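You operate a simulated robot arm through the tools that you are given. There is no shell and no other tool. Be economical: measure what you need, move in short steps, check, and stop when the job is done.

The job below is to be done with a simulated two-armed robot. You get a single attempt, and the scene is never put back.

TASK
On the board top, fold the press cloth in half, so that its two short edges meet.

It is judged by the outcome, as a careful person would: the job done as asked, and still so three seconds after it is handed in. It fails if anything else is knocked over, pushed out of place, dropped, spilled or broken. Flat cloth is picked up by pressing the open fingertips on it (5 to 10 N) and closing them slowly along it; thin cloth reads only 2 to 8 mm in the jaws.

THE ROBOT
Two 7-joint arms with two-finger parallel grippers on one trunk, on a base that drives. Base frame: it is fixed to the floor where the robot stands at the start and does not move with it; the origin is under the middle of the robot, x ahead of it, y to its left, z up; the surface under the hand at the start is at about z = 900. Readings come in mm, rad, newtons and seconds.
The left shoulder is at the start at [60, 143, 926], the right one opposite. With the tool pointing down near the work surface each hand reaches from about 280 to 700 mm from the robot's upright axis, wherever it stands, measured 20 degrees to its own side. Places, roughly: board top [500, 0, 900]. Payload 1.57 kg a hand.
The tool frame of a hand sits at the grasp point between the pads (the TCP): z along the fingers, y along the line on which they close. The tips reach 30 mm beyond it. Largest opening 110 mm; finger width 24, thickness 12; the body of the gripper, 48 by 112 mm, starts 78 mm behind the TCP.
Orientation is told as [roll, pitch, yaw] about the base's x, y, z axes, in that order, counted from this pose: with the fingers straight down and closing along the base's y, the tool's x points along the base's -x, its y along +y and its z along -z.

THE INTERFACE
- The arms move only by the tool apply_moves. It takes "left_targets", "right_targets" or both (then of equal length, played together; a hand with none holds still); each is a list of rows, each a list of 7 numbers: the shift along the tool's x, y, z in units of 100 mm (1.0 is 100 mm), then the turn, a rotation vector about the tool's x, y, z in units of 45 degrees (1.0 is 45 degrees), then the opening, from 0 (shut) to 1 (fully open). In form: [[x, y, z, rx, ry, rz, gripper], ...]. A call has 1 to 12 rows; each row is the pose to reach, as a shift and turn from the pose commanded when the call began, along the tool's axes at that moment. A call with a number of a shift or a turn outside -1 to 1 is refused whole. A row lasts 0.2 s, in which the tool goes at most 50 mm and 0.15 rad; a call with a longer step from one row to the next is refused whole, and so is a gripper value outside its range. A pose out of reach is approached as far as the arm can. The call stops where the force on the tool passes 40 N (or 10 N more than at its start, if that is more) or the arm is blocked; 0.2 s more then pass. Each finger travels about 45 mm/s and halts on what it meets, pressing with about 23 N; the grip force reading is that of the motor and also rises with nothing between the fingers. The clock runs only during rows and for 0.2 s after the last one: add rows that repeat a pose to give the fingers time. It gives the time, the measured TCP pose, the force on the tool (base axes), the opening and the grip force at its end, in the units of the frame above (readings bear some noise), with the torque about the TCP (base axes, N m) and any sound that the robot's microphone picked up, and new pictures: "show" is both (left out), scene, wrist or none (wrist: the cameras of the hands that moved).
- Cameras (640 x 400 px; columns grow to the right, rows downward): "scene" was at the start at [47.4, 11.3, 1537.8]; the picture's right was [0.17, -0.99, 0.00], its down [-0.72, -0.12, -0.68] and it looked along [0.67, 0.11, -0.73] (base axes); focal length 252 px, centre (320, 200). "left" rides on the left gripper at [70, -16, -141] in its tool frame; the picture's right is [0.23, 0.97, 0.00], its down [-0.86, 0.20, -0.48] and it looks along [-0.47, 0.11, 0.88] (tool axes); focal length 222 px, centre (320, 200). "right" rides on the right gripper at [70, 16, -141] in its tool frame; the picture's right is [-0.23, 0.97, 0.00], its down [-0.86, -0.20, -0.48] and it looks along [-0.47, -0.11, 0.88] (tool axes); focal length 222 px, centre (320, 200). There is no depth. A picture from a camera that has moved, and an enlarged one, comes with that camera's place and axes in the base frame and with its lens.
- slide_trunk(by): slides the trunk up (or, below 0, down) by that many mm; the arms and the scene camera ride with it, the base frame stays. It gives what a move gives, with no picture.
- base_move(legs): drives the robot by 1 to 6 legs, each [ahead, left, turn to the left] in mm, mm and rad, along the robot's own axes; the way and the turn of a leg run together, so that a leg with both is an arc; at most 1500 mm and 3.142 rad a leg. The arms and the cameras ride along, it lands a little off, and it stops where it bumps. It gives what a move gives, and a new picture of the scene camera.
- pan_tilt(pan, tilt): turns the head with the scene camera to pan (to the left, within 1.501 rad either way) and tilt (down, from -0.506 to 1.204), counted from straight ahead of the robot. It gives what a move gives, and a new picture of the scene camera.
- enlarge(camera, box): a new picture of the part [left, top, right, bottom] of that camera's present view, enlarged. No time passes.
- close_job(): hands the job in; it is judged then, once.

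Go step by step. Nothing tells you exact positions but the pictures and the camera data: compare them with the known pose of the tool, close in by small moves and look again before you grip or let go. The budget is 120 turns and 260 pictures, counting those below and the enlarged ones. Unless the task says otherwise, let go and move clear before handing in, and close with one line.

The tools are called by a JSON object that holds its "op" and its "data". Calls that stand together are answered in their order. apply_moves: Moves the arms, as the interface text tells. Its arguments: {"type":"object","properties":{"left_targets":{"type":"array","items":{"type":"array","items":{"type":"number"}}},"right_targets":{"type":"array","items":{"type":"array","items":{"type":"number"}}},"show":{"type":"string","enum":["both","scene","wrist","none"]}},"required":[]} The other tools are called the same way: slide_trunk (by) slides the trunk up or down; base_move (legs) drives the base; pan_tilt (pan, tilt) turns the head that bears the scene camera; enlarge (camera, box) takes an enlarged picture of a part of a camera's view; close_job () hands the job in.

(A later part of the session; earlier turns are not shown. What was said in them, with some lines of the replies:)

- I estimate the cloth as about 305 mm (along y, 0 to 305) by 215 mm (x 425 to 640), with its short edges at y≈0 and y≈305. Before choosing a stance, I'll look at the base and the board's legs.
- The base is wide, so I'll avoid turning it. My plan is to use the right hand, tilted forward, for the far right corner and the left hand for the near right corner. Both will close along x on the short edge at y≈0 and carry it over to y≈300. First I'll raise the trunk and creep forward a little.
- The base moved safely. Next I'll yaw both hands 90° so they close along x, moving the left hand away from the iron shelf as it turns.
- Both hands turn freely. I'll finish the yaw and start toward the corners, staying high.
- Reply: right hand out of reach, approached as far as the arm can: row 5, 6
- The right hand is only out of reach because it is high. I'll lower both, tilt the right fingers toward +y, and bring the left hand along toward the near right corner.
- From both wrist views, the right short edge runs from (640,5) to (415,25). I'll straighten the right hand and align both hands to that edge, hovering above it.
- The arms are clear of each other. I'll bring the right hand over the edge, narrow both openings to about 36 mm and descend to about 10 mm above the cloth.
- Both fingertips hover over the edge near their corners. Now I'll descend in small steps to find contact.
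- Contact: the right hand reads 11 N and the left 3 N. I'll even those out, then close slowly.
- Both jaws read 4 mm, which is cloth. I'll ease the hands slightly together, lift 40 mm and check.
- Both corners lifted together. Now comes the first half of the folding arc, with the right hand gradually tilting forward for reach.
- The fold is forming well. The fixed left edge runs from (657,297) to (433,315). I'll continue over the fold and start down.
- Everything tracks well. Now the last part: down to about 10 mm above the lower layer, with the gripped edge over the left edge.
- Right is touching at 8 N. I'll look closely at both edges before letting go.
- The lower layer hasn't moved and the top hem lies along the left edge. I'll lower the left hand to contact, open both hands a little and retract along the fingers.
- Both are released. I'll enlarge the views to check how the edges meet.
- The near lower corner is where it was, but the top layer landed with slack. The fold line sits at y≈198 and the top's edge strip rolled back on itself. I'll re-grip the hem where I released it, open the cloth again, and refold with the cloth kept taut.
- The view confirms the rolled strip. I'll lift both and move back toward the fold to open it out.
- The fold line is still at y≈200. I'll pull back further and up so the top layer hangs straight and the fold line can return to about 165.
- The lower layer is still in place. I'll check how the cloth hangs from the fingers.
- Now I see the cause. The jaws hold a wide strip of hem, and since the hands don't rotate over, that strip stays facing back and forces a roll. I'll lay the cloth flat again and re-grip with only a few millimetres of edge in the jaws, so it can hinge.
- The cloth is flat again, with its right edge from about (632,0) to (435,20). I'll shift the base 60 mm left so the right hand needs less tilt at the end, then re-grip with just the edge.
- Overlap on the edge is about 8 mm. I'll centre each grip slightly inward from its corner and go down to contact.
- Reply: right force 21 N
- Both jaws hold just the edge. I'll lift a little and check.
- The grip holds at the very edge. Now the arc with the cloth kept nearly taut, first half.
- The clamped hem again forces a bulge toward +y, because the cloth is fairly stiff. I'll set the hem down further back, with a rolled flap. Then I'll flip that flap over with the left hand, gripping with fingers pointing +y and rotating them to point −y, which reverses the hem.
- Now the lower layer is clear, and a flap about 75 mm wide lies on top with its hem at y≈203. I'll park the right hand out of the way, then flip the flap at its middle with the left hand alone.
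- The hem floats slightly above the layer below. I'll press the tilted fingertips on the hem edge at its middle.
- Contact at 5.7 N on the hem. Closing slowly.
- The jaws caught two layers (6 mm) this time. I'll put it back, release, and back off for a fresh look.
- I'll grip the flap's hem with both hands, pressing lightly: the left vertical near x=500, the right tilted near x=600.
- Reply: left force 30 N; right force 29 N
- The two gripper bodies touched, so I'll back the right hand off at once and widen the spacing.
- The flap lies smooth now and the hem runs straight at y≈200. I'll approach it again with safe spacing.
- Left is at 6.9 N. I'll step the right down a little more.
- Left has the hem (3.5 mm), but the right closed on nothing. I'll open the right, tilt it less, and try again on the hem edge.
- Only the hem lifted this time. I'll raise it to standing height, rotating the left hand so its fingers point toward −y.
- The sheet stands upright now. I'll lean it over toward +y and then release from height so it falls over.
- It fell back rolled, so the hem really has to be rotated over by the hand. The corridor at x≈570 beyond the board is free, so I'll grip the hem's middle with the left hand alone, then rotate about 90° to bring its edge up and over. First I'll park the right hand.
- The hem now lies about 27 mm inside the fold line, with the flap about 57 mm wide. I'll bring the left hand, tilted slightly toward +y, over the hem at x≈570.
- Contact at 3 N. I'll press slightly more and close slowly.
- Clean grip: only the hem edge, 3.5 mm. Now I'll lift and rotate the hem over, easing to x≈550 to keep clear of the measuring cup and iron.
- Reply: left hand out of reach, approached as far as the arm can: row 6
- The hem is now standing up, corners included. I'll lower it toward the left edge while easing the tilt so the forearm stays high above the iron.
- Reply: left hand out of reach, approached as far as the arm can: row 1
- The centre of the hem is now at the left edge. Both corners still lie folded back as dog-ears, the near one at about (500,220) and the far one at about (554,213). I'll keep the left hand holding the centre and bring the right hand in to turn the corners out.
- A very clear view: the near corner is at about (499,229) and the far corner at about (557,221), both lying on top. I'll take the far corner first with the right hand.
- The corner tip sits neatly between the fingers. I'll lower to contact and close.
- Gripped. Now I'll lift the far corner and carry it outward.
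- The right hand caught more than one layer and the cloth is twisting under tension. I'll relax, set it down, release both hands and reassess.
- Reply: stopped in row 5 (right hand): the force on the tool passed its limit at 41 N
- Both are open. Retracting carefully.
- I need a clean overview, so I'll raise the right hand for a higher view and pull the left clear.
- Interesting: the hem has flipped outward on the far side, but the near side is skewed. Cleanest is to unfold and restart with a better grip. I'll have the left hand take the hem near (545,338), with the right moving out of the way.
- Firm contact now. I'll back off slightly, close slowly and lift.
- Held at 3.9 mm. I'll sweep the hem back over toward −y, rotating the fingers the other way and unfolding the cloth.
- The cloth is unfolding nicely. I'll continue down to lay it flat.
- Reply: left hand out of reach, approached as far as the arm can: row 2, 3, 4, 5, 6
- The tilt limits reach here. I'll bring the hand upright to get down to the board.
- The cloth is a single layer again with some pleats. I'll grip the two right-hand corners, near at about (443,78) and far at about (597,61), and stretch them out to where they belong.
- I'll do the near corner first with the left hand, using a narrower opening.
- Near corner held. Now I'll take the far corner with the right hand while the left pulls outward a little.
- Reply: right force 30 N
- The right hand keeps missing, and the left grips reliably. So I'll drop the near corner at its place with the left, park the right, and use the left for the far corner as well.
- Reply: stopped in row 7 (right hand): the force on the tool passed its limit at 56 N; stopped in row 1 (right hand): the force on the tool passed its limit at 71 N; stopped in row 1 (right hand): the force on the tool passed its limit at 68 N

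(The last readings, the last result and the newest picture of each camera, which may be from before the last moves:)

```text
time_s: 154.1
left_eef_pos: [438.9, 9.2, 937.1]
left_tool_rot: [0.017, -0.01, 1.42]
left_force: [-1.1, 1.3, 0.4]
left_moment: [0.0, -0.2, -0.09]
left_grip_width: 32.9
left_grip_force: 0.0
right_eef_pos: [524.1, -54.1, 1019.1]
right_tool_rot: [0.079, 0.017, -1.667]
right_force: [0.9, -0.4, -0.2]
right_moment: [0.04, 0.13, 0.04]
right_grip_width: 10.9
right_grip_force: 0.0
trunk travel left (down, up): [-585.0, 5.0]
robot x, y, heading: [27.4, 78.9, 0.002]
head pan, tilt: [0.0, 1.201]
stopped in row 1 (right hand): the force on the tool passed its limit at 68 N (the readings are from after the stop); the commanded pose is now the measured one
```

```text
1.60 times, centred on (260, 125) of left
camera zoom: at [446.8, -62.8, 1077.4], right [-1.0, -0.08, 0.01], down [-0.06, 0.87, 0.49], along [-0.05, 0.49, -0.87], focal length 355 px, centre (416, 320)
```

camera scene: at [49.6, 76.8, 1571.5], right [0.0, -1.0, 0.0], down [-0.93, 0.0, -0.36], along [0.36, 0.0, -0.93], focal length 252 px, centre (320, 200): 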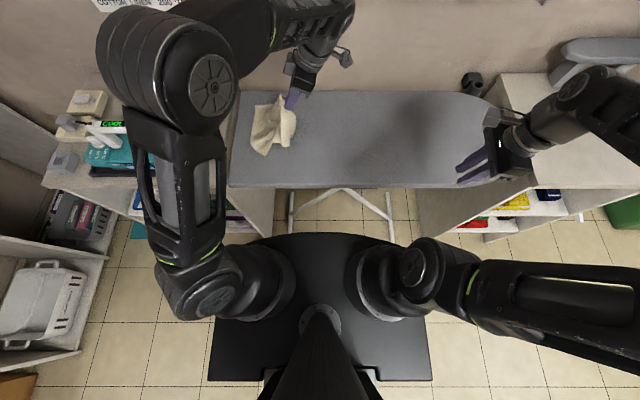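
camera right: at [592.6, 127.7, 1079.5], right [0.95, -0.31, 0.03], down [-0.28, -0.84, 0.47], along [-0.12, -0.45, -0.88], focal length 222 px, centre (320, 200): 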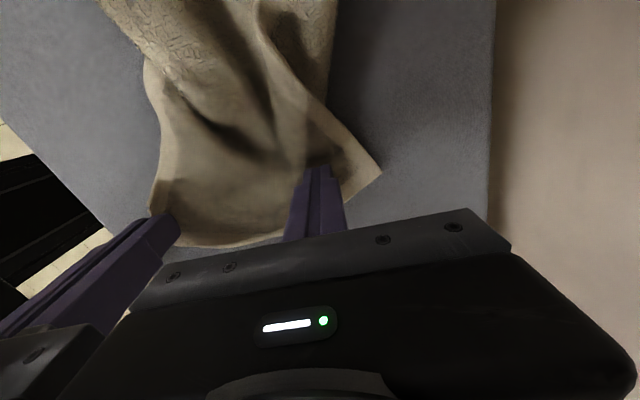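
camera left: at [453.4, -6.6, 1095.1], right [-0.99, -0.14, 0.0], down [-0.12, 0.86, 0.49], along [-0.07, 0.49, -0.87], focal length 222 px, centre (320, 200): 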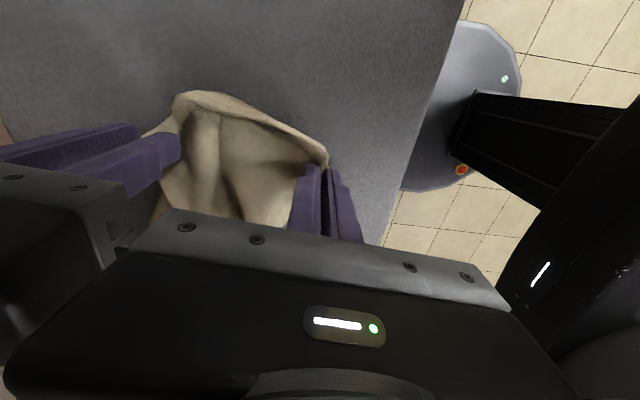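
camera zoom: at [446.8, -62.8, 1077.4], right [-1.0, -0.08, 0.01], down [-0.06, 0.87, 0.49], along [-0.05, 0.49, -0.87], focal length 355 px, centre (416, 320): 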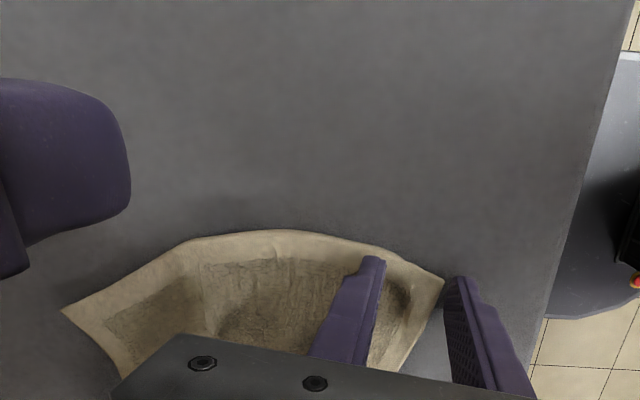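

The arms touched while passing each other. I'll hold the right still, withdraw the left toward +y first, then park the right.

{"op": "apply_moves", "data": {"left_targets": [[-0.05, 0, -0.1, 0, 0, 0, 0.3], [-0.2, 0, -0.3, 0, 0, 0, 0.3], [-0.45, 0, -0.5, 0, 0, 0, 0.3], [-0.7, 0, -0.6, 0, 0, 0, 0.3], [-0.95, 0, -0.6, 0, 0, 0, 0.3]], "show": "none"}}

{"op": "apply_moves", "data": {"right_targets": [[-0.2, 0, -0.2, 0, 0, 0, 0.1], [-0.45, 0, -0.4, 0, 0, 0, 0.1], [-0.7, 0, -0.4, 0, 0, 0, 0.1], [-0.95, 0, -0.4, 0, 0, 0, 0.1]], "show": "none"}}

{"op": "apply_moves", "data": {"right_targets": [[-0.25, -0.2, 0, 0, 0, 0, 0.1], [-0.5, -0.4, 0, 0, 0, 0, 0.1], [-0.75, -0.6, 0, 0, 0, 0, 0.1], [-0.95, -0.8, 0, 0, 0, 0, 0.1]], "show": "scene"}}

{"op": "enlarge", "data": {"camera": "scene", "box": [200, 70, 392, 190]}}

```text
time_s: 154.7
left_eef_pos: [437.1, 30.9, 966.9]
left_tool_rot: [0.024, -0.013, 1.403]
left_force: [-1.2, 0.4, -0.6]
left_moment: [-0.1, -0.18, -0.06]
left_grip_width: 33.1
left_grip_force: 0.0
right_eef_pos: [528.3, -50.6, 1021.4]
right_tool_rot: [0.092, 0.019, -1.665]
right_force: [1.4, 0.1, -0.5]
right_moment: [0.09, 0.11, 0.08]
right_grip_width: 11.1
right_grip_force: 0.0
trunk travel left (down, up): [-585.0, 5.0]
robot x, y, heading: [25.6, 76.9, 0.001]
head pan, tilt: [0.0, 1.201]
stopped in row 3 (left hand): the force on the tool passed its limit at 44 N (the readings are from after the stop); the commanded pose is now the measured one
```

```text
time_s: 155.7
left_eef_pos: [437.2, 29.4, 967.0]
left_tool_rot: [0.025, -0.014, 1.402]
left_force: [-0.3, 0.1, -0.5]
left_moment: [0.03, 0.02, -0.02]
left_grip_width: 33.0
left_grip_force: 0.1
right_eef_pos: [513.9, -147.3, 1058.1]
right_tool_rot: [0.091, 0.02, -1.668]
right_force: [-0.6, -0.6, 0.8]
right_moment: [0.02, 0.03, 0.05]
right_grip_width: 10.7
right_grip_force: 0.1
trunk travel left (down, up): [-585.0, 5.0]
robot x, y, heading: [23.9, 77.4, 0.002]
head pan, tilt: [0.0, 1.201]
```

```text
time_s: 156.7
left_eef_pos: [436.6, 29.8, 966.8]
left_tool_rot: [0.027, -0.014, 1.403]
left_force: [0.1, -0.3, -0.1]
left_moment: [0.02, 0.0, -0.02]
left_grip_width: 32.7
left_grip_force: 0.0
right_eef_pos: [426.1, -233.3, 1050.0]
right_tool_rot: [0.092, 0.018, -1.665]
right_force: [-0.1, 0.2, -0.7]
right_moment: [-0.01, 0.02, 0.01]
right_grip_width: 11.1
right_grip_force: 0.0
trunk travel left (down, up): [-585.0, 5.0]
robot x, y, heading: [22.9, 82.4, -0.004]
head pan, tilt: [0.0, 1.201]
camera scene: at [48.8, 77.6, 1571.5], right [0.0, -1.0, 0.0], down [-0.93, 0.0, -0.36], along [0.36, 0.0, -0.93], focal length 252 px, centre (320, 200)
```

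scene: 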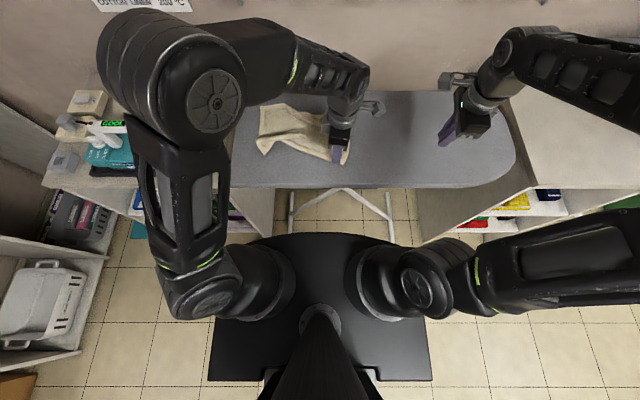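

```text
3.33 times, centred on (296, 130) of scene
camera zoom: at [48.8, 77.6, 1571.5], right [0.0, -1.0, 0.0], down [-0.93, 0.0, -0.36], along [0.36, 0.0, -0.93], focal length 841 px, centre (400, 433)
```

zoom: 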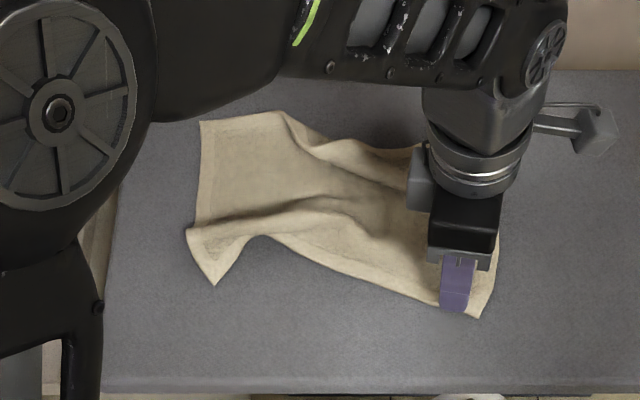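

The cloth is nearly flat. Next the left pulls the far-right corner, at about (630,43), out to its place.

{"op": "apply_moves", "data": {"left_targets": [[-0.05, -0.2, -0.05, 0, 0, -0.02, 0.2], [-0.1, -0.4, -0.05, 0, 0, -0.04, 0.2], [-0.16, -0.6, -0.05, 0, 0, -0.07, 0.2], [-0.2, -0.78, -0.05, 0, 0, -0.1, 0.2]], "show": "none"}}

{"op": "apply_moves", "data": {"left_targets": [[-0.04, -0.2, 0, 0, 0, 0, 0.2], [-0.08, -0.4, 0, 0, 0, 0, 0.2], [-0.12, -0.6, 0, 0, 0, 0, 0.2], [-0.16, -0.8, 0, 0, 0, 0, 0.2], [-0.16, -0.8, 0.2, 0, 0, 0, 0.2]], "show": "wrist"}}

```text
time_s: 157.7
left_eef_pos: [517.2, 36.7, 969.4]
left_tool_rot: [0.026, -0.015, 1.482]
left_force: [-0.6, 0.2, 0.0]
left_moment: [0.0, 0.02, -0.02]
left_grip_width: 22.1
left_grip_force: 0.1
right_eef_pos: [426.4, -232.5, 1049.5]
right_tool_rot: [0.088, 0.021, -1.669]
right_force: [0.5, -0.2, 0.1]
right_moment: [0.02, 0.05, 0.0]
right_grip_width: 11.1
right_grip_force: 0.1
trunk travel left (down, up): [-585.0, 5.0]
robot x, y, heading: [21.2, 78.7, -0.002]
head pan, tilt: [0.0, 1.201]
```

```text
time_s: 158.9
left_eef_pos: [598.9, 47.2, 947.2]
left_tool_rot: [0.027, -0.013, 1.482]
left_force: [-0.1, 0.0, -0.2]
left_moment: [-0.05, -0.01, 0.01]
left_grip_width: 21.9
left_grip_force: 0.1
right_eef_pos: [426.6, -232.2, 1050.9]
right_tool_rot: [0.088, 0.023, -1.667]
right_force: [-0.7, -0.4, 0.2]
right_moment: [-0.03, 0.01, 0.01]
right_grip_width: 11.1
right_grip_force: 0.1
trunk travel left (down, up): [-585.0, 5.0]
robot x, y, heading: [28.0, 79.6, -0.001]
head pan, tilt: [0.0, 1.201]
camera left: at [613.0, -25.3, 1087.7], right [-0.99, -0.14, 0.02], down [-0.11, 0.86, 0.5], along [-0.09, 0.49, -0.87], focal length 222 px, centre (320, 200)
```

left: 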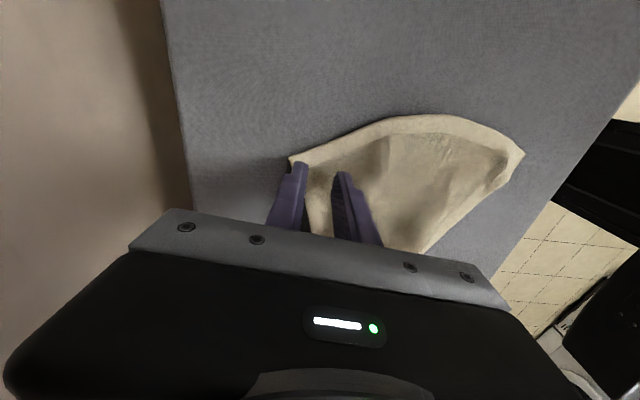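

{"op": "apply_moves", "data": {"left_targets": [[0, 0.08, 0.06, 0, 0, 0, 0.2], [0, 0.08, 0.12, 0, 0, 0, 0.2], [0, 0.08, 0.135, 0, 0, 0, 0.2]], "show": "none"}}

{"op": "apply_moves", "data": {"left_targets": [[0, 0, 0.01, 0, 0, 0, 0.18], [0, 0, 0.01, 0, 0, 0, 0.15], [0, 0, 0.01, 0, 0, 0, 0.12], [0, 0, 0.01, 0, 0, 0, 0.09], [0, 0, 0.01, 0, 0, 0, 0.06], [0, 0, 0.01, 0, 0, 0, 0.03], [0, 0, 0.01, 0, 0, 0, 0], [0, 0, 0.01, 0, 0, 0, 0], [0, 0, -0.1, 0, 0, 0, 0]], "show": "none"}}

```text
time_s: 159.7
left_eef_pos: [590.3, 47.6, 935.0]
left_tool_rot: [0.023, -0.014, 1.483]
left_force: [-0.2, 0.6, 1.4]
left_moment: [-0.03, -0.03, 0.01]
left_grip_width: 21.8
left_grip_force: 0.1
right_eef_pos: [427.2, -232.8, 1050.3]
right_tool_rot: [0.089, 0.021, -1.667]
right_force: [-0.9, -1.2, -0.1]
right_moment: [0.01, 0.03, 0.01]
right_grip_width: 11.1
right_grip_force: 0.1
trunk travel left (down, up): [-585.0, 5.0]
robot x, y, heading: [27.6, 80.1, -0.001]
head pan, tilt: [0.0, 1.201]
```

```text
time_s: 161.7
left_eef_pos: [589.9, 48.0, 944.7]
left_tool_rot: [0.026, -0.017, 1.481]
left_force: [0.2, 0.0, -0.2]
left_moment: [0.03, 0.05, -0.03]
left_grip_width: 0.0
left_grip_force: 20.9
right_eef_pos: [425.8, -232.6, 1050.4]
right_tool_rot: [0.091, 0.021, -1.667]
right_force: [0.8, -0.6, -0.9]
right_moment: [-0.01, 0.03, -0.04]
right_grip_width: 11.0
right_grip_force: 0.0
trunk travel left (down, up): [-585.0, 5.0]
robot x, y, heading: [25.4, 76.8, 0.001]
head pan, tilt: [0.0, 1.201]
```

A miss from too little pressure. I can simply press the closed fingertips and drag the corner by friction instead.

{"op": "apply_moves", "data": {"left_targets": [[0, -0.12, 0, 0, 0, 0, 0], [0, -0.12, 0.07, 0, 0, 0, 0], [0, -0.12, 0.115, 0, 0, 0, 0], [0, -0.12, 0.125, 0, 0, 0, 0]], "show": "none"}}

{"op": "apply_moves", "data": {"left_targets": [[0.06, -0.02, 0, 0, 0, 0, 0], [0.13, -0.05, 0, 0, 0, 0, 0], [0.2, -0.08, 0, 0, 0, 0, 0], [0.27, -0.1, 0, 0, 0, 0, 0], [0.34, -0.13, 0, 0, 0, 0, 0], [0.41, -0.15, 0, 0, 0, 0, 0], [0.48, -0.17, 0, 0, 0, 0, 0], [0.48, -0.17, -0.2, 0, 0, 0, 0], [0.48, -0.17, -0.6, 0, 0, 0, 0.1]], "show": "wrist"}}

```text
time_s: 162.7
left_eef_pos: [602.0, 46.7, 933.9]
left_tool_rot: [0.024, -0.014, 1.481]
left_force: [-2.6, -0.1, 9.3]
left_moment: [0.0, 0.04, 0.02]
left_grip_width: 0.0
left_grip_force: 21.1
right_eef_pos: [424.7, -232.6, 1050.4]
right_tool_rot: [0.09, 0.02, -1.667]
right_force: [-0.3, -0.4, 1.0]
right_moment: [0.02, 0.04, -0.01]
right_grip_width: 10.8
right_grip_force: 0.0
trunk travel left (down, up): [-585.0, 5.0]
robot x, y, heading: [28.4, 79.1, 0.003]
head pan, tilt: [0.0, 1.201]
```

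```text
time_s: 164.7
left_eef_pos: [613.2, -4.1, 987.5]
left_tool_rot: [0.032, -0.018, 1.48]
left_force: [-0.2, 0.5, 0.4]
left_moment: [-0.01, -0.01, -0.01]
left_grip_width: 10.6
left_grip_force: 0.1
right_eef_pos: [426.2, -231.8, 1048.8]
right_tool_rot: [0.089, 0.021, -1.666]
right_force: [-0.1, 0.5, -0.4]
right_moment: [-0.02, 0.01, -0.03]
right_grip_width: 11.1
right_grip_force: 0.2
trunk travel left (down, up): [-585.0, 5.0]
robot x, y, heading: [22.5, 79.0, 0.002]
head pan, tilt: [0.0, 1.201]
camera left: at [628.4, -77.2, 1126.2], right [-0.99, -0.14, 0.03], down [-0.11, 0.86, 0.5], along [-0.09, 0.49, -0.87], focal length 222 px, centre (320, 200)
```

left: 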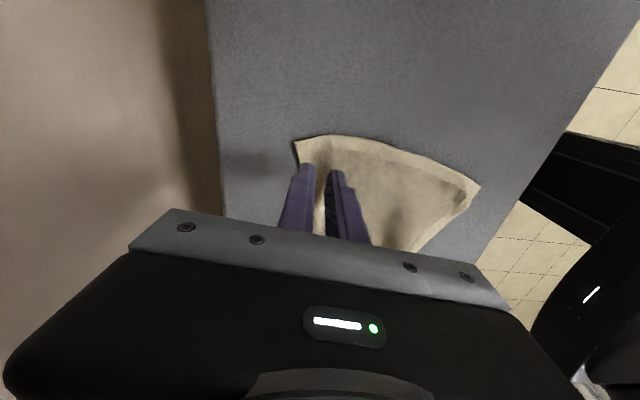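

Dragging works very well: the right edge now runs from (638,−17) to (426,9). Next I'll drag the near-left corner outward.

{"op": "apply_moves", "data": {"left_targets": [[-0.2, 0.14, -0.2, 0, 0, 0, 0.1], [-0.42, 0.3, -0.2, 0, 0, 0, 0.1], [-0.64, 0.45, -0.2, 0, 0, 0, 0.1], [-0.85, 0.6, -0.2, 0, 0, 0, 0.1]], "show": "none"}}

{"op": "apply_moves", "data": {"left_targets": [[-0.2, 0.14, 0, 0, 0, 0, 0.05], [-0.42, 0.3, 0, 0, 0, 0, 0], [-0.64, 0.45, 0, 0, 0, 0, 0], [-0.85, 0.6, 0, 0, 0, 0, 0]], "show": "none"}}

{"op": "apply_moves", "data": {"left_targets": [[-0.2, 0.14, 0, 0, 0, 0, 0], [-0.4, 0.2, 0, 0, 0, 0, 0], [-0.6, 0.25, 0, 0, 0, 0, 0]], "show": "none"}}

{"op": "enlarge", "data": {"camera": "left", "box": [60, 0, 460, 250]}}

```text
time_s: 165.7
left_eef_pos: [566.2, 86.5, 1016.0]
left_tool_rot: [0.022, -0.014, 1.481]
left_force: [-0.7, 0.5, 1.0]
left_moment: [0.0, -0.02, 0.01]
left_grip_width: 11.0
left_grip_force: 0.1
right_eef_pos: [427.1, -230.6, 1050.5]
right_tool_rot: [0.09, 0.019, -1.668]
right_force: [-0.2, -0.1, 0.7]
right_moment: [-0.05, 0.02, 0.02]
right_grip_width: 11.0
right_grip_force: 0.0
trunk travel left (down, up): [-585.0, 5.0]
robot x, y, heading: [23.1, 79.6, 0.005]
head pan, tilt: [0.0, 1.201]
```

```text
time_s: 166.7
left_eef_pos: [511.3, 177.2, 1017.2]
left_tool_rot: [0.024, -0.013, 1.483]
left_force: [0.3, -0.8, 0.1]
left_moment: [-0.02, 0.02, 0.01]
left_grip_width: 0.0
left_grip_force: 21.0
right_eef_pos: [426.4, -232.2, 1049.5]
right_tool_rot: [0.091, 0.022, -1.667]
right_force: [0.9, 0.4, -0.2]
right_moment: [-0.03, 0.01, 0.0]
right_grip_width: 11.0
right_grip_force: 0.0
trunk travel left (down, up): [-585.0, 5.0]
robot x, y, heading: [28.7, 81.1, 0.002]
head pan, tilt: [0.0, 1.201]
```

```text
time_s: 167.5
left_eef_pos: [492.3, 238.8, 1018.2]
left_tool_rot: [0.025, -0.014, 1.482]
left_force: [-0.1, -1.0, 0.1]
left_moment: [-0.01, 0.0, 0.01]
left_grip_width: 0.1
left_grip_force: 21.6
right_eef_pos: [426.5, -232.4, 1050.4]
right_tool_rot: [0.093, 0.018, -1.667]
right_force: [-0.1, 0.8, -0.4]
right_moment: [-0.04, -0.01, 0.01]
right_grip_width: 11.1
right_grip_force: 0.0
trunk travel left (down, up): [-585.0, 5.0]
robot x, y, heading: [24.7, 81.3, -0.003]
head pan, tilt: [0.0, 1.201]
```

```text
1.60 times, centred on (260, 125) of left
camera zoom: at [505.8, 166.8, 1157.9], right [-0.99, -0.14, 0.02], down [-0.11, 0.86, 0.5], along [-0.09, 0.49, -0.87], focal length 355 px, centre (416, 320)
```

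zoom: 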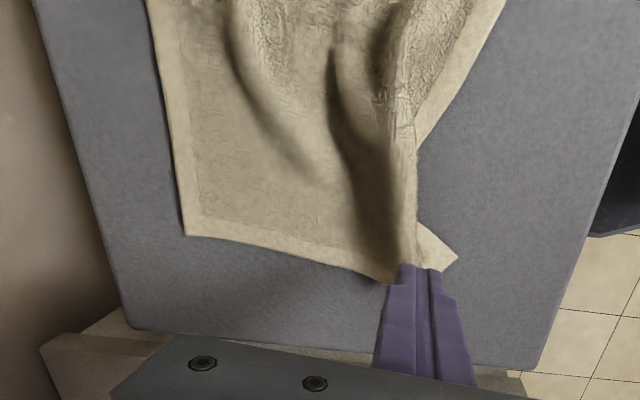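

{"op": "apply_moves", "data": {"left_targets": [[-0.04, 0.15, 0.1, 0, 0, 0, 0], [-0.084, 0.32, 0.3, 0, 0, 0, 0], [-0.084, 0.32, 0.6, 0, 0, 0, 0], [-0.084, 0.32, 0.8, 0, 0, 0, 0], [-0.084, 0.32, 0.845, 0, 0, 0, 0]], "show": "none"}}

{"op": "apply_moves", "data": {"left_targets": [[-0.06, 0.05, 0, 0, 0, 0, 0], [-0.12, 0.1, 0, 0, 0, 0, 0], [-0.18, 0.15, 0, 0, 0, 0, 0], [-0.25, 0.2, 0, 0, 0, 0, 0], [-0.32, 0.25, 0, 0, 0, 0, 0], [-0.38, 0.3, 0, 0, 0, 0, 0], [-0.44, 0.34, 0, 0, 0, 0, 0], [-0.44, 0.34, -0.2, 0, 0, 0, 0], [-0.44, 0.34, -0.6, 0, 0, 0, 0], [-0.2, 0.34, -0.9, 0, 0, 0, 0]], "show": "none"}}

{"op": "enlarge", "data": {"camera": "left", "box": [60, 0, 460, 250]}}

```text
time_s: 168.7
left_eef_pos: [458.1, 250.0, 934.5]
left_tool_rot: [0.024, -0.015, 1.483]
left_force: [0.6, -0.6, 1.2]
left_moment: [0.03, 0.02, 0.04]
left_grip_width: 0.0
left_grip_force: 21.2
right_eef_pos: [427.5, -233.4, 1049.8]
right_tool_rot: [0.09, 0.022, -1.667]
right_force: [0.3, -0.5, -0.2]
right_moment: [0.01, 0.01, -0.01]
right_grip_width: 10.9
right_grip_force: 0.1
trunk travel left (down, up): [-585.0, 5.0]
robot x, y, heading: [24.2, 78.8, -0.001]
head pan, tilt: [0.0, 1.201]
```

```text
time_s: 170.9
left_eef_pos: [430.6, 269.7, 1025.7]
left_tool_rot: [0.027, -0.015, 1.482]
left_force: [-0.4, 0.1, 0.5]
left_moment: [-0.02, 0.03, 0.0]
left_grip_width: 0.0
left_grip_force: 21.2
right_eef_pos: [426.6, -232.8, 1049.5]
right_tool_rot: [0.09, 0.019, -1.667]
right_force: [0.0, -0.9, 0.6]
right_moment: [0.03, 0.01, -0.02]
right_grip_width: 11.0
right_grip_force: 0.0
trunk travel left (down, up): [-585.0, 5.0]
robot x, y, heading: [22.0, 80.3, 0.0]
head pan, tilt: [0.0, 1.201]
```

```text
1.60 times, centred on (260, 125) of left
camera zoom: at [443.0, 198.1, 1165.8], right [-0.99, -0.14, 0.02], down [-0.11, 0.86, 0.5], along [-0.09, 0.49, -0.87], focal length 355 px, centre (416, 320)
```

zoom: 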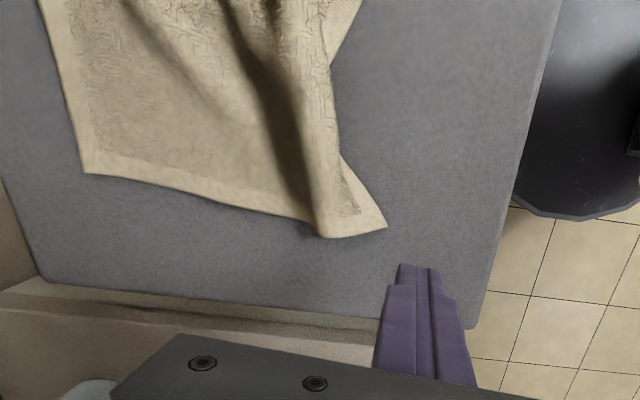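

{"op": "apply_moves", "data": {"left_targets": [[0.03, -0.13, 0.2, 0, 0, 0, 0], [0.057, -0.257, 0.45, 0, 0, 0, 0], [0.057, -0.257, 0.7, 0, 0, 0, 0], [0.057, -0.257, 0.88, 0, 0, 0, 0], [0.057, -0.257, 0.935, 0, 0, 0, 0]], "show": "none"}}

{"op": "apply_moves", "data": {"left_targets": [[-0.06, 0.06, 0.003, 0, 0, 0, 0], [-0.12, 0.12, 0.003, 0, 0, 0, 0], [-0.18, 0.18, 0.003, 0, 0, 0, 0], [-0.24, 0.24, 0.003, 0, 0, 0, 0], [-0.3, 0.3, 0.003, 0, 0, 0, 0], [-0.38, 0.37, 0.003, 0, 0, 0, 0], [-0.38, 0.37, -0.2, 0, 0, 0, 0], [-0.38, 0.5, -0.6, 0, 0, 0, 0], [-0.2, 0.8, -0.9, 0, 0, 0, 0]], "show": "none"}}

{"op": "enlarge", "data": {"camera": "scene", "box": [200, 70, 392, 190]}}

```text
time_s: 172.1
left_eef_pos: [453.0, 264.8, 933.9]
left_tool_rot: [0.022, -0.014, 1.481]
left_force: [-1.0, 1.0, 8.5]
left_moment: [-0.01, -0.06, -0.02]
left_grip_width: 0.0
left_grip_force: 21.1
right_eef_pos: [425.3, -233.6, 1051.2]
right_tool_rot: [0.09, 0.021, -1.667]
right_force: [-0.7, 0.4, 0.3]
right_moment: [-0.02, -0.04, -0.01]
right_grip_width: 10.6
right_grip_force: 0.0
trunk travel left (down, up): [-585.0, 5.0]
robot x, y, heading: [24.4, 80.7, -0.006]
head pan, tilt: [0.0, 1.201]
```

```text
time_s: 174.1
left_eef_pos: [375.8, 289.8, 1023.1]
left_tool_rot: [0.026, -0.016, 1.482]
left_force: [-0.5, 0.8, -0.9]
left_moment: [-0.01, 0.0, -0.02]
left_grip_width: 0.2
left_grip_force: 21.0
right_eef_pos: [426.5, -233.0, 1050.7]
right_tool_rot: [0.091, 0.022, -1.668]
right_force: [-0.7, -0.1, -0.4]
right_moment: [0.0, -0.02, -0.03]
right_grip_width: 11.0
right_grip_force: 0.0
trunk travel left (down, up): [-585.0, 5.0]
robot x, y, heading: [24.3, 79.5, -0.004]
head pan, tilt: [0.0, 1.201]
```

```text
3.33 times, centred on (296, 130) of scene
camera zoom: at [48.1, 77.5, 1571.5], right [0.0, -1.0, 0.0], down [-0.93, 0.0, -0.36], along [0.36, 0.0, -0.93], focal length 841 px, centre (400, 433)
```

zoom: 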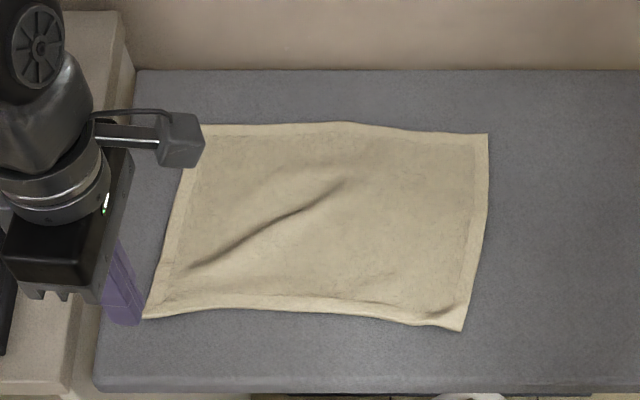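

The cloth is flat again, with its right edge running from (415,15) to (630,−12). For the refold I'll turn both hands so they close across the edge (along y). The cloth then leaves the jaws straight down and can hinge over far more easily.

{"op": "apply_moves", "data": {"left_targets": [[0.14, -0.05, 0, 0, 0, 0.167, 0.2], [0.29, -0.1, 0, 0, 0, 0.333, 0.2], [0.44, -0.16, 0, 0, 0, 0.5, 0.2], [0.58, -0.21, 0, 0, 0, 0.667, 0.2], [0.73, -0.27, 0, 0, 0, 0.833, 0.2], [0.874, -0.32, 0, 0, 0, 1, 0.2]], "right_targets": [[0.14, 0.08, 0, 0, 0, -0.167, 0.2], [0.28, 0.16, 0, 0, 0, -0.333, 0.2], [0.42, 0.25, 0, 0, 0, -0.5, 0.2], [0.56, 0.33, 0, 0, 0, -0.667, 0.2], [0.7, 0.42, 0, 0, 0, -0.833, 0.2], [0.83, 0.5, 0, 0, 0, -1, 0.2]], "show": "none"}}

{"op": "apply_moves", "data": {"left_targets": [[0.07, -0.14, 0, 0, 0, 0.167, 0.2], [0.13, -0.28, 0, 0, 0, 0.333, 0.2], [0.2, -0.42, 0, 0, 0, 0.5, 0.2], [0.26, -0.56, 0, 0, 0, 0.667, 0.2], [0.33, -0.7, 0, 0, 0, 0.833, 0.2], [0.394, -0.844, 0, 0, 0, 1, 0.2]], "right_targets": [[0.04, 0.16, 0, 0, 0, -0.167, 0.2], [0.08, 0.31, 0, 0, 0, -0.333, 0.2], [0.12, 0.47, 0, 0, 0, -0.5, 0.2], [0.16, 0.63, 0, 0, 0, -0.667, 0.2], [0.2, 0.79, 0, 0, 0, -0.833, 0.2], [0.234, 0.943, 0, 0, 0, -1, 0.2]], "show": "none"}}

{"op": "apply_moves", "data": {"left_targets": [[-0.08, -0.2, 0, 0, 0, 0, 0.22], [-0.16, -0.43, 0.1, 0.03, 0, 0, 0.22], [-0.24, -0.65, 0.25, 0.033, 0, 0, 0.22], [-0.317, -0.865, 0.43, 0.033, 0, 0, 0.22]], "right_targets": [[-0.12, 0.2, 0.1, 0.03, 0, 0, 0.22], [-0.25, 0.42, 0.3, 0.06, 0, 0, 0.22], [-0.38, 0.63, 0.5, 0.09, 0, 0, 0.22], [-0.5, 0.84, 0.7, 0.115, 0, 0, 0.22]], "show": "wrist"}}

```text
time_s: 175.5
left_eef_pos: [400.6, 200.8, 1021.0]
left_tool_rot: [0.028, 0.007, 0.695]
left_force: [0.2, -0.4, -0.1]
left_moment: [0.0, -0.02, -0.01]
left_grip_width: 21.8
left_grip_force: 0.1
right_eef_pos: [483.6, -154.5, 1056.2]
right_tool_rot: [0.079, -0.048, -0.885]
right_force: [0.3, 0.2, 0.4]
right_moment: [0.01, 0.04, -0.03]
right_grip_width: 22.1
right_grip_force: 0.1
trunk travel left (down, up): [-585.0, 5.0]
robot x, y, heading: [27.8, 78.1, 0.002]
head pan, tilt: [0.0, 1.201]
```

```text
time_s: 176.9
left_eef_pos: [425.0, 111.3, 1019.3]
left_tool_rot: [0.015, 0.026, -0.091]
left_force: [1.1, 0.1, -0.4]
left_moment: [-0.03, 0.0, -0.04]
left_grip_width: 22.1
left_grip_force: 0.1
right_eef_pos: [542.2, -75.8, 1062.2]
right_tool_rot: [0.02, -0.09, -0.095]
right_force: [0.8, -0.4, -0.4]
right_moment: [0.01, 0.01, -0.02]
right_grip_width: 21.7
right_grip_force: 0.0
trunk travel left (down, up): [-585.0, 5.0]
robot x, y, heading: [22.5, 82.2, 0.002]
head pan, tilt: [0.0, 1.201]
```

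```text
time_s: 177.9
left_eef_pos: [448.1, 21.1, 973.9]
left_tool_rot: [-0.012, 0.027, -0.09]
left_force: [-0.4, 0.1, -0.1]
left_moment: [-0.02, 0.0, -0.02]
left_grip_width: 24.3
left_grip_force: 0.0
right_eef_pos: [605.6, 1.9, 998.2]
right_tool_rot: [-0.07, -0.09, -0.097]
right_force: [0.5, 0.2, 1.0]
right_moment: [0.0, 0.01, -0.01]
right_grip_width: 24.1
right_grip_force: 0.0
trunk travel left (down, up): [-585.0, 5.0]
robot x, y, heading: [24.3, 80.9, 0.006]
head pan, tilt: [0.0, 1.201]
camera right: at [528.5, 36.5, 1132.2], right [0.33, 0.94, -0.05], down [0.79, -0.24, 0.57], along [0.52, -0.22, -0.82], focal length 222 px, centre (320, 200)
camera left: at [381.7, 14.3, 1117.3], right [-0.14, 0.99, -0.01], down [0.88, 0.13, 0.45], along [0.45, 0.06, -0.89], focal length 222 px, centre (320, 200)
```

right: 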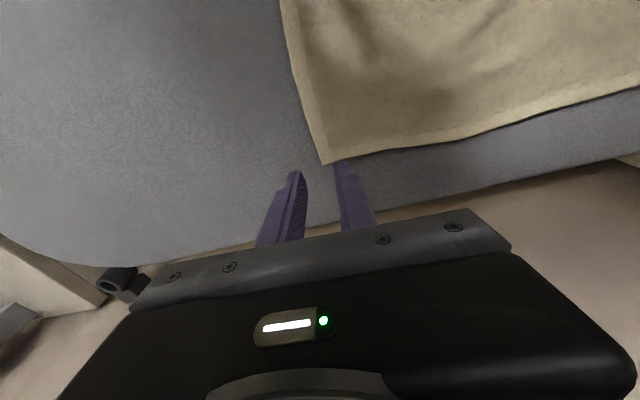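
left: 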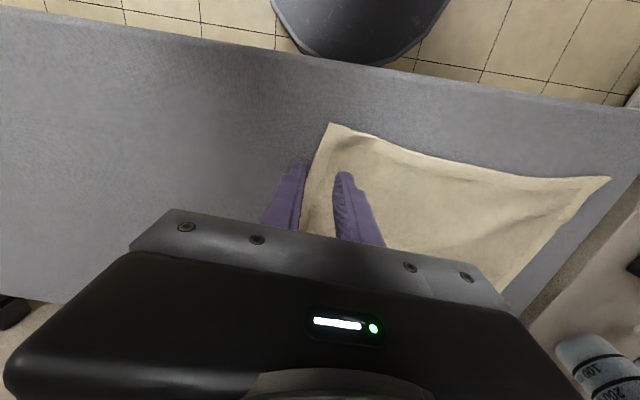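

Fingers straddle both edges. I'll level the right hand, centre both about 10 mm inside the edge and go down to contact.

{"op": "apply_moves", "data": {"left_targets": [[0, 0.05, 0.1, 0, 0, 0, 0.22], [0, 0.05, 0.2, 0, 0, 0, 0.22], [0, 0.05, 0.3, 0, 0, 0, 0.22], [0, 0.05, 0.36, 0, 0, 0, 0.22], [0, 0.05, 0.385, 0, 0, 0, 0.22]], "right_targets": [[0.03, 0.03, 0.1, -0.04, 0.05, 0, 0.22], [0.06, 0.05, 0.25, -0.09, 0.115, 0, 0.22], [0.06, 0.05, 0.4, -0.09, 0.115, 0, 0.22], [0.06, 0.05, 0.52, -0.09, 0.115, 0, 0.22], [0.06, 0.05, 0.62, -0.09, 0.115, 0, 0.22]], "show": "none"}}

{"op": "apply_moves", "data": {"left_targets": [[0, 0, 0.01, 0, 0, 0, 0.22], [0, 0, 0.015, 0, 0, 0, 0.22]], "right_targets": [[0, 0, 0.01, 0, 0, 0, 0.22], [0, 0, 0.015, 0, 0, 0, 0.22]], "show": "none"}}

```text
time_s: 179.1
left_eef_pos: [446.5, 27.0, 936.9]
left_tool_rot: [-0.008, 0.024, -0.088]
left_force: [-0.1, -0.6, -0.5]
left_moment: [0.01, 0.01, 0.01]
left_grip_width: 24.1
left_grip_force: 0.1
right_eef_pos: [605.4, 3.3, 935.6]
right_tool_rot: [0.003, 0.0, -0.102]
right_force: [0.7, 0.0, -0.8]
right_moment: [-0.01, 0.0, -0.01]
right_grip_width: 24.1
right_grip_force: 0.0
trunk travel left (down, up): [-585.0, 5.0]
robot x, y, heading: [24.1, 80.1, -0.0]
head pan, tilt: [0.0, 1.201]
```

```text
time_s: 179.7
left_eef_pos: [445.1, 25.9, 935.5]
left_tool_rot: [-0.012, 0.026, -0.089]
left_force: [0.0, -0.1, 0.3]
left_moment: [0.06, -0.01, -0.01]
left_grip_width: 24.2
left_grip_force: 0.1
right_eef_pos: [606.6, 3.3, 935.7]
right_tool_rot: [0.002, -0.001, -0.102]
right_force: [-0.6, 0.3, 1.1]
right_moment: [0.0, -0.03, 0.02]
right_grip_width: 24.2
right_grip_force: 0.0
trunk travel left (down, up): [-585.0, 5.0]
robot x, y, heading: [22.5, 78.9, 0.002]
head pan, tilt: [0.0, 1.201]
```

{"op": "apply_moves", "data": {"left_targets": [[0, 0, 0.012, 0, 0, 0, 0.22], [0, 0, 0.02, 0, 0, 0, 0.22]], "right_targets": [[0, 0.03, 0.012, 0, 0, 0, 0.22], [0, 0.03, 0.02, 0, 0, 0, 0.22]], "show": "none"}}

{"op": "apply_moves", "data": {"left_targets": [[0, 0, 0.005, 0, 0, 0, 0.2], [0, 0, 0.005, 0, 0, 0, 0.17], [0, 0, 0.005, 0, 0, 0, 0.15], [0, 0, 0.005, 0, 0, 0, 0.12], [0, 0, 0.005, 0, 0, 0, 0.1], [0, 0, 0.005, 0, 0, 0, 0.07], [0, 0, 0.005, 0, 0, 0, 0.05], [0, 0, 0.005, 0, 0, 0, 0.02], [0, 0, 0.005, 0, 0, 0, 0], [0, 0, 0.005, 0, 0, 0, 0]], "right_targets": [[0, 0, 0.005, 0, 0, 0, 0.2], [0, 0, 0.005, 0, 0, 0, 0.17], [0, 0, 0.005, 0, 0, 0, 0.15], [0, 0, 0.005, 0, 0, 0, 0.12], [0, 0, 0.005, 0, 0, 0, 0.1], [0, 0, 0.005, 0, 0, 0, 0.07], [0, 0, 0.005, 0, 0, 0, 0.05], [0, 0, 0.005, 0, 0, 0, 0.02], [0, 0, 0.005, 0, 0, 0, 0], [0, 0, 0.005, 0, 0, 0, 0]], "show": "wrist"}}

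```text
time_s: 180.3
left_eef_pos: [446.0, 26.9, 934.1]
left_tool_rot: [-0.01, 0.026, -0.09]
left_force: [0.3, 2.8, 8.6]
left_moment: [0.13, -0.01, 0.02]
left_grip_width: 24.3
left_grip_force: 0.2
right_eef_pos: [606.2, 4.7, 933.2]
right_tool_rot: [0.001, -0.001, -0.102]
right_force: [0.5, -1.6, 2.4]
right_moment: [0.0, -0.06, -0.04]
right_grip_width: 23.6
right_grip_force: 0.0
trunk travel left (down, up): [-585.0, 5.0]
robot x, y, heading: [26.2, 80.9, 0.002]
head pan, tilt: [0.0, 1.201]
```

```text
time_s: 182.5
left_eef_pos: [445.7, 27.3, 932.5]
left_tool_rot: [-0.012, 0.023, -0.09]
left_force: [2.4, 7.9, 17.3]
left_moment: [0.33, -0.18, -0.01]
left_grip_width: 4.5
left_grip_force: 23.2
right_eef_pos: [605.3, 6.3, 933.4]
right_tool_rot: [-0.001, 0.0, -0.102]
right_force: [-0.1, 2.8, 4.3]
right_moment: [0.12, -0.03, 0.0]
right_grip_width: 4.2
right_grip_force: 23.1
trunk travel left (down, up): [-585.0, 5.0]
robot x, y, heading: [19.8, 75.7, 0.003]
head pan, tilt: [0.0, 1.201]
camera right: at [538.4, 30.0, 1075.0], right [0.32, 0.95, 0.0], down [0.83, -0.28, 0.48], along [0.45, -0.15, -0.88], focal length 222 px, centre (320, 200)
camera left: at [379.6, 20.5, 1075.5], right [-0.14, 0.99, -0.01], down [0.88, 0.13, 0.46], along [0.45, 0.06, -0.89], focal length 222 px, centre (320, 200)
```

right: 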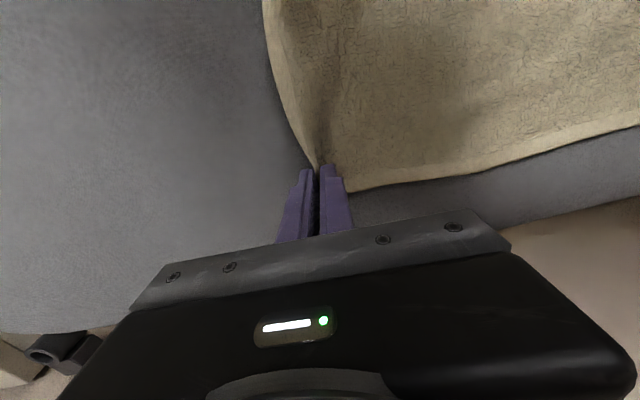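
left: 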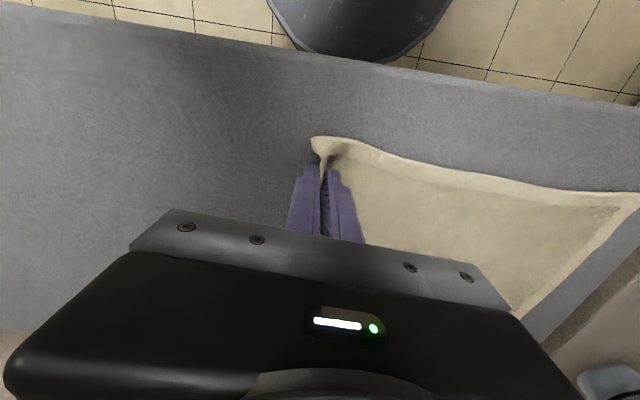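

Both jaws hold the very edge (4.5 and 4.2 mm). Now I'll run the folding arc in one smooth sequence and look just before landing.

{"op": "apply_moves", "data": {"left_targets": [[0.01, 0.13, -0.28, 0.04, 0, 0, 0], [0.02, 0.255, -0.52, 0.08, 0, 0, 0], [0.03, 0.4, -0.72, 0.13, 0, 0, 0], [0.04, 0.57, -0.87, 0.17, 0, 0, 0], [0.05, 0.765, -0.95, 0.21, 0, 0, 0], [0.06, 0.96, -0.99, 0.255, 0, 0, 0]], "right_targets": [[0.01, 0.12, -0.28, 0, 0, 0, 0], [0.02, 0.24, -0.52, 0, 0, 0, 0], [0.03, 0.38, -0.72, 0, 0, 0, 0], [0.04, 0.54, -0.87, 0, 0, 0, 0], [0.05, 0.72, -0.95, 0, 0, 0, 0], [0.05, 0.9, -1, 0, 0, 0, 0]], "show": "none"}}

{"op": "apply_moves", "data": {"left_targets": [[0.01, 0.16, -0.08, 0.04, 0, 0, 0], [0.02, 0.32, -0.16, 0.08, 0, 0, 0], [0.03, 0.47, -0.238, 0.13, 0, 0, 0], [0.04, 0.64, -0.26, 0.17, 0, 0, 0], [0.05, 0.81, -0.27, 0.21, 0, 0, 0], [0.06, 0.98, -0.28, 0.255, 0, 0, 0]], "right_targets": [[0.01, 0.16, -0.06, -0.02, 0, 0, 0], [0.02, 0.32, -0.12, -0.04, 0, 0, 0], [0.03, 0.47, -0.16, -0.06, 0, 0, 0], [0.04, 0.63, -0.15, -0.08, 0, 0, 0], [0.05, 0.78, -0.13, -0.1, 0, 0, 0], [0.05, 0.93, -0.1, -0.127, 0, 0, 0]], "show": "none"}}

{"op": "apply_moves", "data": {"left_targets": [[0.01, 0.18, 0.01, 0.02, 0, 0, 0], [0.02, 0.35, 0.03, 0.03, 0, 0, 0], [0.02, 0.5, 0.07, 0.05, 0, 0, 0], [0.03, 0.649, 0.112, 0.064, 0, 0, 0]], "right_targets": [[0.01, 0.14, 0.06, -0.02, 0, 0, 0], [0.02, 0.27, 0.15, -0.04, 0, 0, 0], [0.02, 0.38, 0.27, -0.06, 0, 0, 0], [0.03, 0.48, 0.4, -0.076, 0, 0, 0]], "show": "wrist"}}

{"op": "enlarge", "data": {"camera": "scene", "box": [180, 60, 372, 180]}}

```text
time_s: 183.9
left_eef_pos: [446.2, 121.8, 1033.0]
left_tool_rot: [-0.208, 0.018, -0.09]
left_force: [0.0, -0.5, 0.6]
left_moment: [0.03, -0.02, 0.01]
left_grip_width: 4.4
left_grip_force: 22.6
right_eef_pos: [604.4, 92.5, 1037.8]
right_tool_rot: [0.005, -0.008, -0.103]
right_force: [-0.4, -0.1, -0.5]
right_moment: [0.02, -0.01, -0.01]
right_grip_width: 3.9
right_grip_force: 23.1
trunk travel left (down, up): [-585.0, 5.0]
robot x, y, heading: [24.7, 83.7, -0.008]
head pan, tilt: [0.0, 1.201]
```

```text
time_s: 185.3
left_eef_pos: [447.4, 222.2, 1040.8]
left_tool_rot: [-0.409, 0.016, -0.088]
left_force: [0.2, -0.7, 0.6]
left_moment: [0.05, -0.01, 0.02]
left_grip_width: 4.0
left_grip_force: 22.5
right_eef_pos: [605.7, 186.9, 1049.0]
right_tool_rot: [0.107, -0.008, -0.099]
right_force: [-0.5, 0.5, -0.7]
right_moment: [-0.03, 0.01, 0.0]
right_grip_width: 4.1
right_grip_force: 23.2
trunk travel left (down, up): [-585.0, 5.0]
robot x, y, heading: [22.8, 81.6, 0.002]
head pan, tilt: [0.0, 1.201]
```

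```text
time_s: 186.3
left_eef_pos: [449.8, 279.8, 1003.9]
left_tool_rot: [-0.459, 0.02, -0.089]
left_force: [1.0, 1.0, 0.5]
left_moment: [0.08, -0.07, 0.0]
left_grip_width: 3.8
left_grip_force: 23.4
right_eef_pos: [609.0, 240.3, 1010.3]
right_tool_rot: [0.161, -0.004, -0.097]
right_force: [-0.8, 0.3, 0.1]
right_moment: [-0.03, -0.01, 0.02]
right_grip_width: 3.9
right_grip_force: 23.7
trunk travel left (down, up): [-585.0, 5.0]
robot x, y, heading: [22.4, 77.6, 0.004]
head pan, tilt: [0.0, 1.201]
camera right: at [539.9, 239.7, 1152.4], right [0.32, 0.93, 0.16], down [0.82, -0.36, 0.44], along [0.47, -0.01, -0.88], focal length 222 px, centre (320, 200)
camera left: at [387.8, 334.3, 1138.9], right [-0.16, 0.89, -0.43], down [0.89, 0.31, 0.32], along [0.42, -0.33, -0.84], focal length 222 px, centre (320, 200)
```

right: 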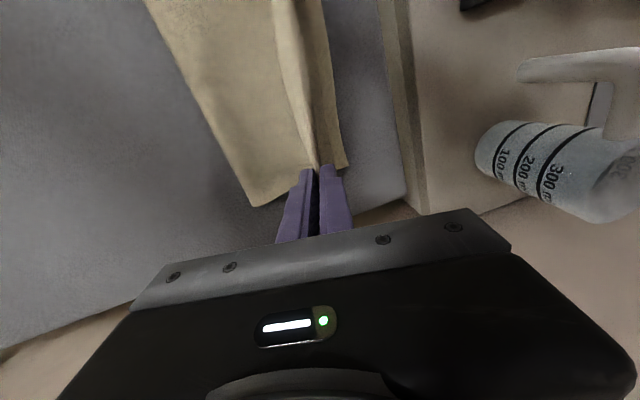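
left: 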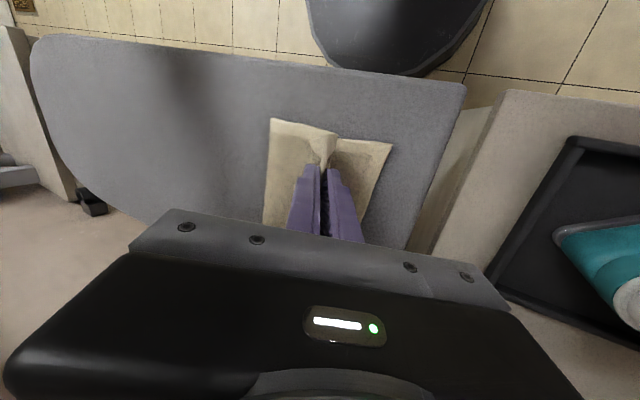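

```text
3.33 times, centred on (276, 120) of scene
camera zoom: at [39.5, 74.4, 1571.3], right [0.0, -1.0, 0.0], down [-0.93, 0.0, -0.37], along [0.37, 0.0, -0.93], focal length 841 px, centre (467, 467)
```

zoom: 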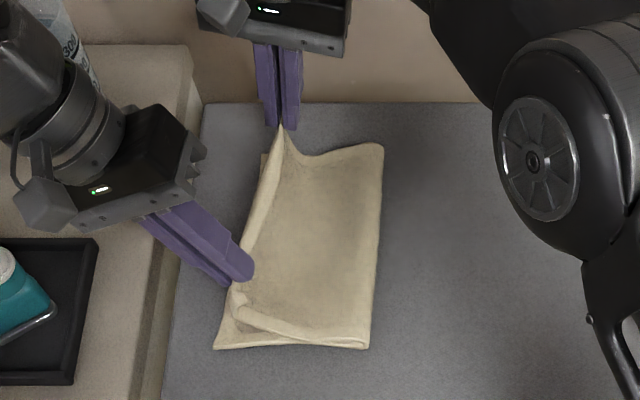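

Excellent. The sheet is taut and straight with no bulge, and the fold line is at y≈163, right at the middle. Landing now.

{"op": "apply_moves", "data": {"left_targets": [[0.01, 0.18, 0.06, 0.02, 0, 0, 0], [0.01, 0.32, 0.17, 0.03, 0, 0, 0], [0.02, 0.447, 0.284, 0.05, 0, 0, 0], [0.02, 0.54, 0.37, 0.06, 0, 0, 0], [0.02, 0.617, 0.452, 0.064, 0, 0, 0]], "right_targets": [[0.01, 0.09, 0.15, -0.02, 0, 0, 0], [0.01, 0.16, 0.33, -0.04, 0, 0, 0], [0.02, 0.21, 0.5, -0.06, 0, 0, 0], [0.02, 0.235, 0.62, -0.07, 0, 0, 0], [0.02, 0.255, 0.74, -0.076, 0, 0, 0]], "show": "none"}}

{"op": "enlarge", "data": {"camera": "scene", "box": [200, 70, 328, 150]}}

```text
time_s: 187.5
left_eef_pos: [456.0, 316.5, 933.9]
left_tool_rot: [-0.514, 0.023, -0.09]
left_force: [3.1, -0.1, 1.0]
left_moment: [0.08, -0.07, 0.06]
left_grip_width: 4.0
left_grip_force: 22.7
right_eef_pos: [618.1, 278.4, 939.3]
right_tool_rot: [0.222, 0.002, -0.101]
right_force: [-4.1, -0.3, 1.1]
right_moment: [-0.06, 0.09, 0.0]
right_grip_width: 4.0
right_grip_force: 23.5
trunk travel left (down, up): [-585.0, 5.0]
robot x, y, heading: [24.0, 76.1, 0.001]
head pan, tilt: [0.0, 1.201]
```

```text
5.00 times, centred on (264, 110) of scene
camera zoom: at [49.3, 77.8, 1571.6], right [0.0, -1.0, 0.0], down [-0.93, 0.0, -0.36], along [0.36, 0.0, -0.93], focal length 1262 px, centre (600, 650)
```

zoom: 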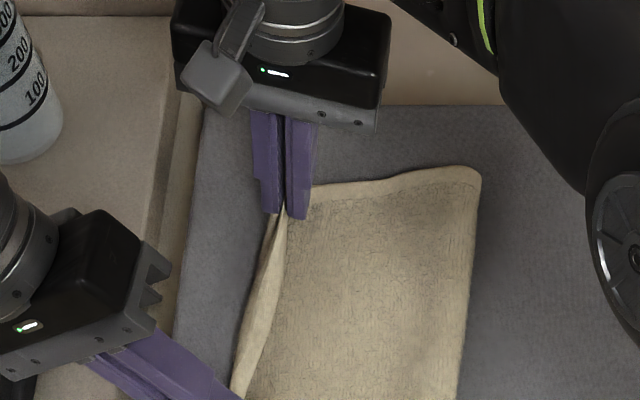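

{"op": "apply_moves", "data": {"left_targets": [[0, 0, 0.0, 0, 0, 0, 0.06], [0, 0, 0, 0, 0, 0, 0.12], [0, 0, 0, 0, 0, 0, 0.14], [0, 0, -0.1, 0, 0, 0, 0.14], [0, 0, -0.3, 0, 0, 0, 0.14], [0, 0, -0.6, 0, 0, 0, 0.14], [0.3, -0.1, -0.9, 0, 0, 0, 0.14]], "right_targets": [[0, 0, 0.0, 0, 0, 0, 0.06], [0, 0, 0, 0, 0, 0, 0.12], [0, 0, 0, 0, 0, 0, 0.14], [0, 0, -0.1, 0, 0, 0, 0.14], [0, 0, -0.3, 0, 0, 0, 0.14], [0, 0, -0.6, 0, 0, 0, 0.14], [0, -0.2, -0.9, 0, 0, 0, 0.14]], "show": "none"}}

{"op": "enlarge", "data": {"camera": "scene", "box": [200, 75, 344, 165]}}

```text
time_s: 189.1
left_eef_pos: [428.6, 356.0, 1018.3]
left_tool_rot: [-0.512, 0.022, -0.087]
left_force: [-0.4, 0.3, -0.8]
left_moment: [0.06, -0.03, -0.03]
left_grip_width: 15.3
left_grip_force: 0.0
right_eef_pos: [608.8, 241.5, 1028.1]
right_tool_rot: [0.226, -0.009, -0.099]
right_force: [1.0, 0.9, -0.4]
right_moment: [0.01, -0.01, 0.02]
right_grip_width: 15.2
right_grip_force: 0.1
trunk travel left (down, up): [-585.0, 5.0]
robot x, y, heading: [25.2, 79.8, 0.005]
head pan, tilt: [0.0, 1.201]
```

```text
4.44 times, centred on (272, 120) of scene
camera zoom: at [43.7, 77.8, 1571.7], right [0.0, -1.0, 0.0], down [-0.93, 0.0, -0.37], along [0.37, 0.0, -0.93], focal length 1121 px, centre (533, 556)
5 turns are left
```

zoom: 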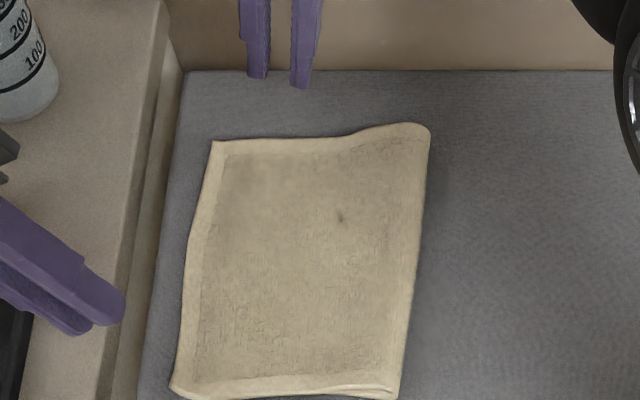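

The cloth is folded neatly in half, with the short edges together. I'll lift both hands clear and take one last look.

{"op": "apply_moves", "data": {"left_targets": [[0, -0.1, -0.2, 0, 0, 0, 0.14], [0.1, -0.29, -0.52, 0, 0, 0, 0.14], [0.1, -0.29, -0.52, 0, 0, 0, 0.14]], "right_targets": [[0, -0.1, -0.2, 0, 0, 0, 0.14], [0.2, -0.5, -0.4, 0, 0, 0, 0.14], [0.4, -0.9, -0.5, 0, 0, 0, 0.14]], "show": "scene"}}

```text
time_s: 189.9
left_eef_pos: [422.2, 355.0, 1077.1]
left_tool_rot: [-0.511, 0.026, -0.088]
left_force: [-0.1, 0.3, -0.2]
left_moment: [0.0, 0.05, 0.0]
left_grip_width: 15.2
left_grip_force: 0.0
right_eef_pos: [563.9, 143.4, 1052.5]
right_tool_rot: [0.221, 0.0, -0.101]
right_force: [0.1, 0.1, -0.4]
right_moment: [0.03, 0.0, 0.02]
right_grip_width: 15.4
right_grip_force: 0.0
trunk travel left (down, up): [-585.0, 5.0]
robot x, y, heading: [24.2, 78.1, -0.001]
head pan, tilt: [0.0, 1.201]
camera scene: at [49.9, 77.1, 1571.5], right [0.0, -1.0, 0.0], down [-0.93, 0.0, -0.36], along [0.36, 0.0, -0.93], focal length 252 px, centre (320, 200)
4 turns are left
```

scene: 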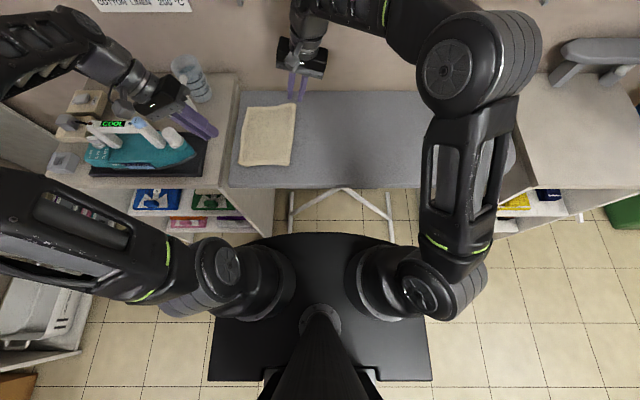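

The cloth lies folded in half on the board, both hands are clear, and the iron and cup are where they were. Handing in.

{"op": "close_job", "data": {}}

```text
The job is handed in.
```

The press cloth is folded in half on the board top with its two short edges together. Both hands are clear, and nothing else looked moved in the last picture. It took several tries; the hands touched twice and the arms a few times, with no visible effect.
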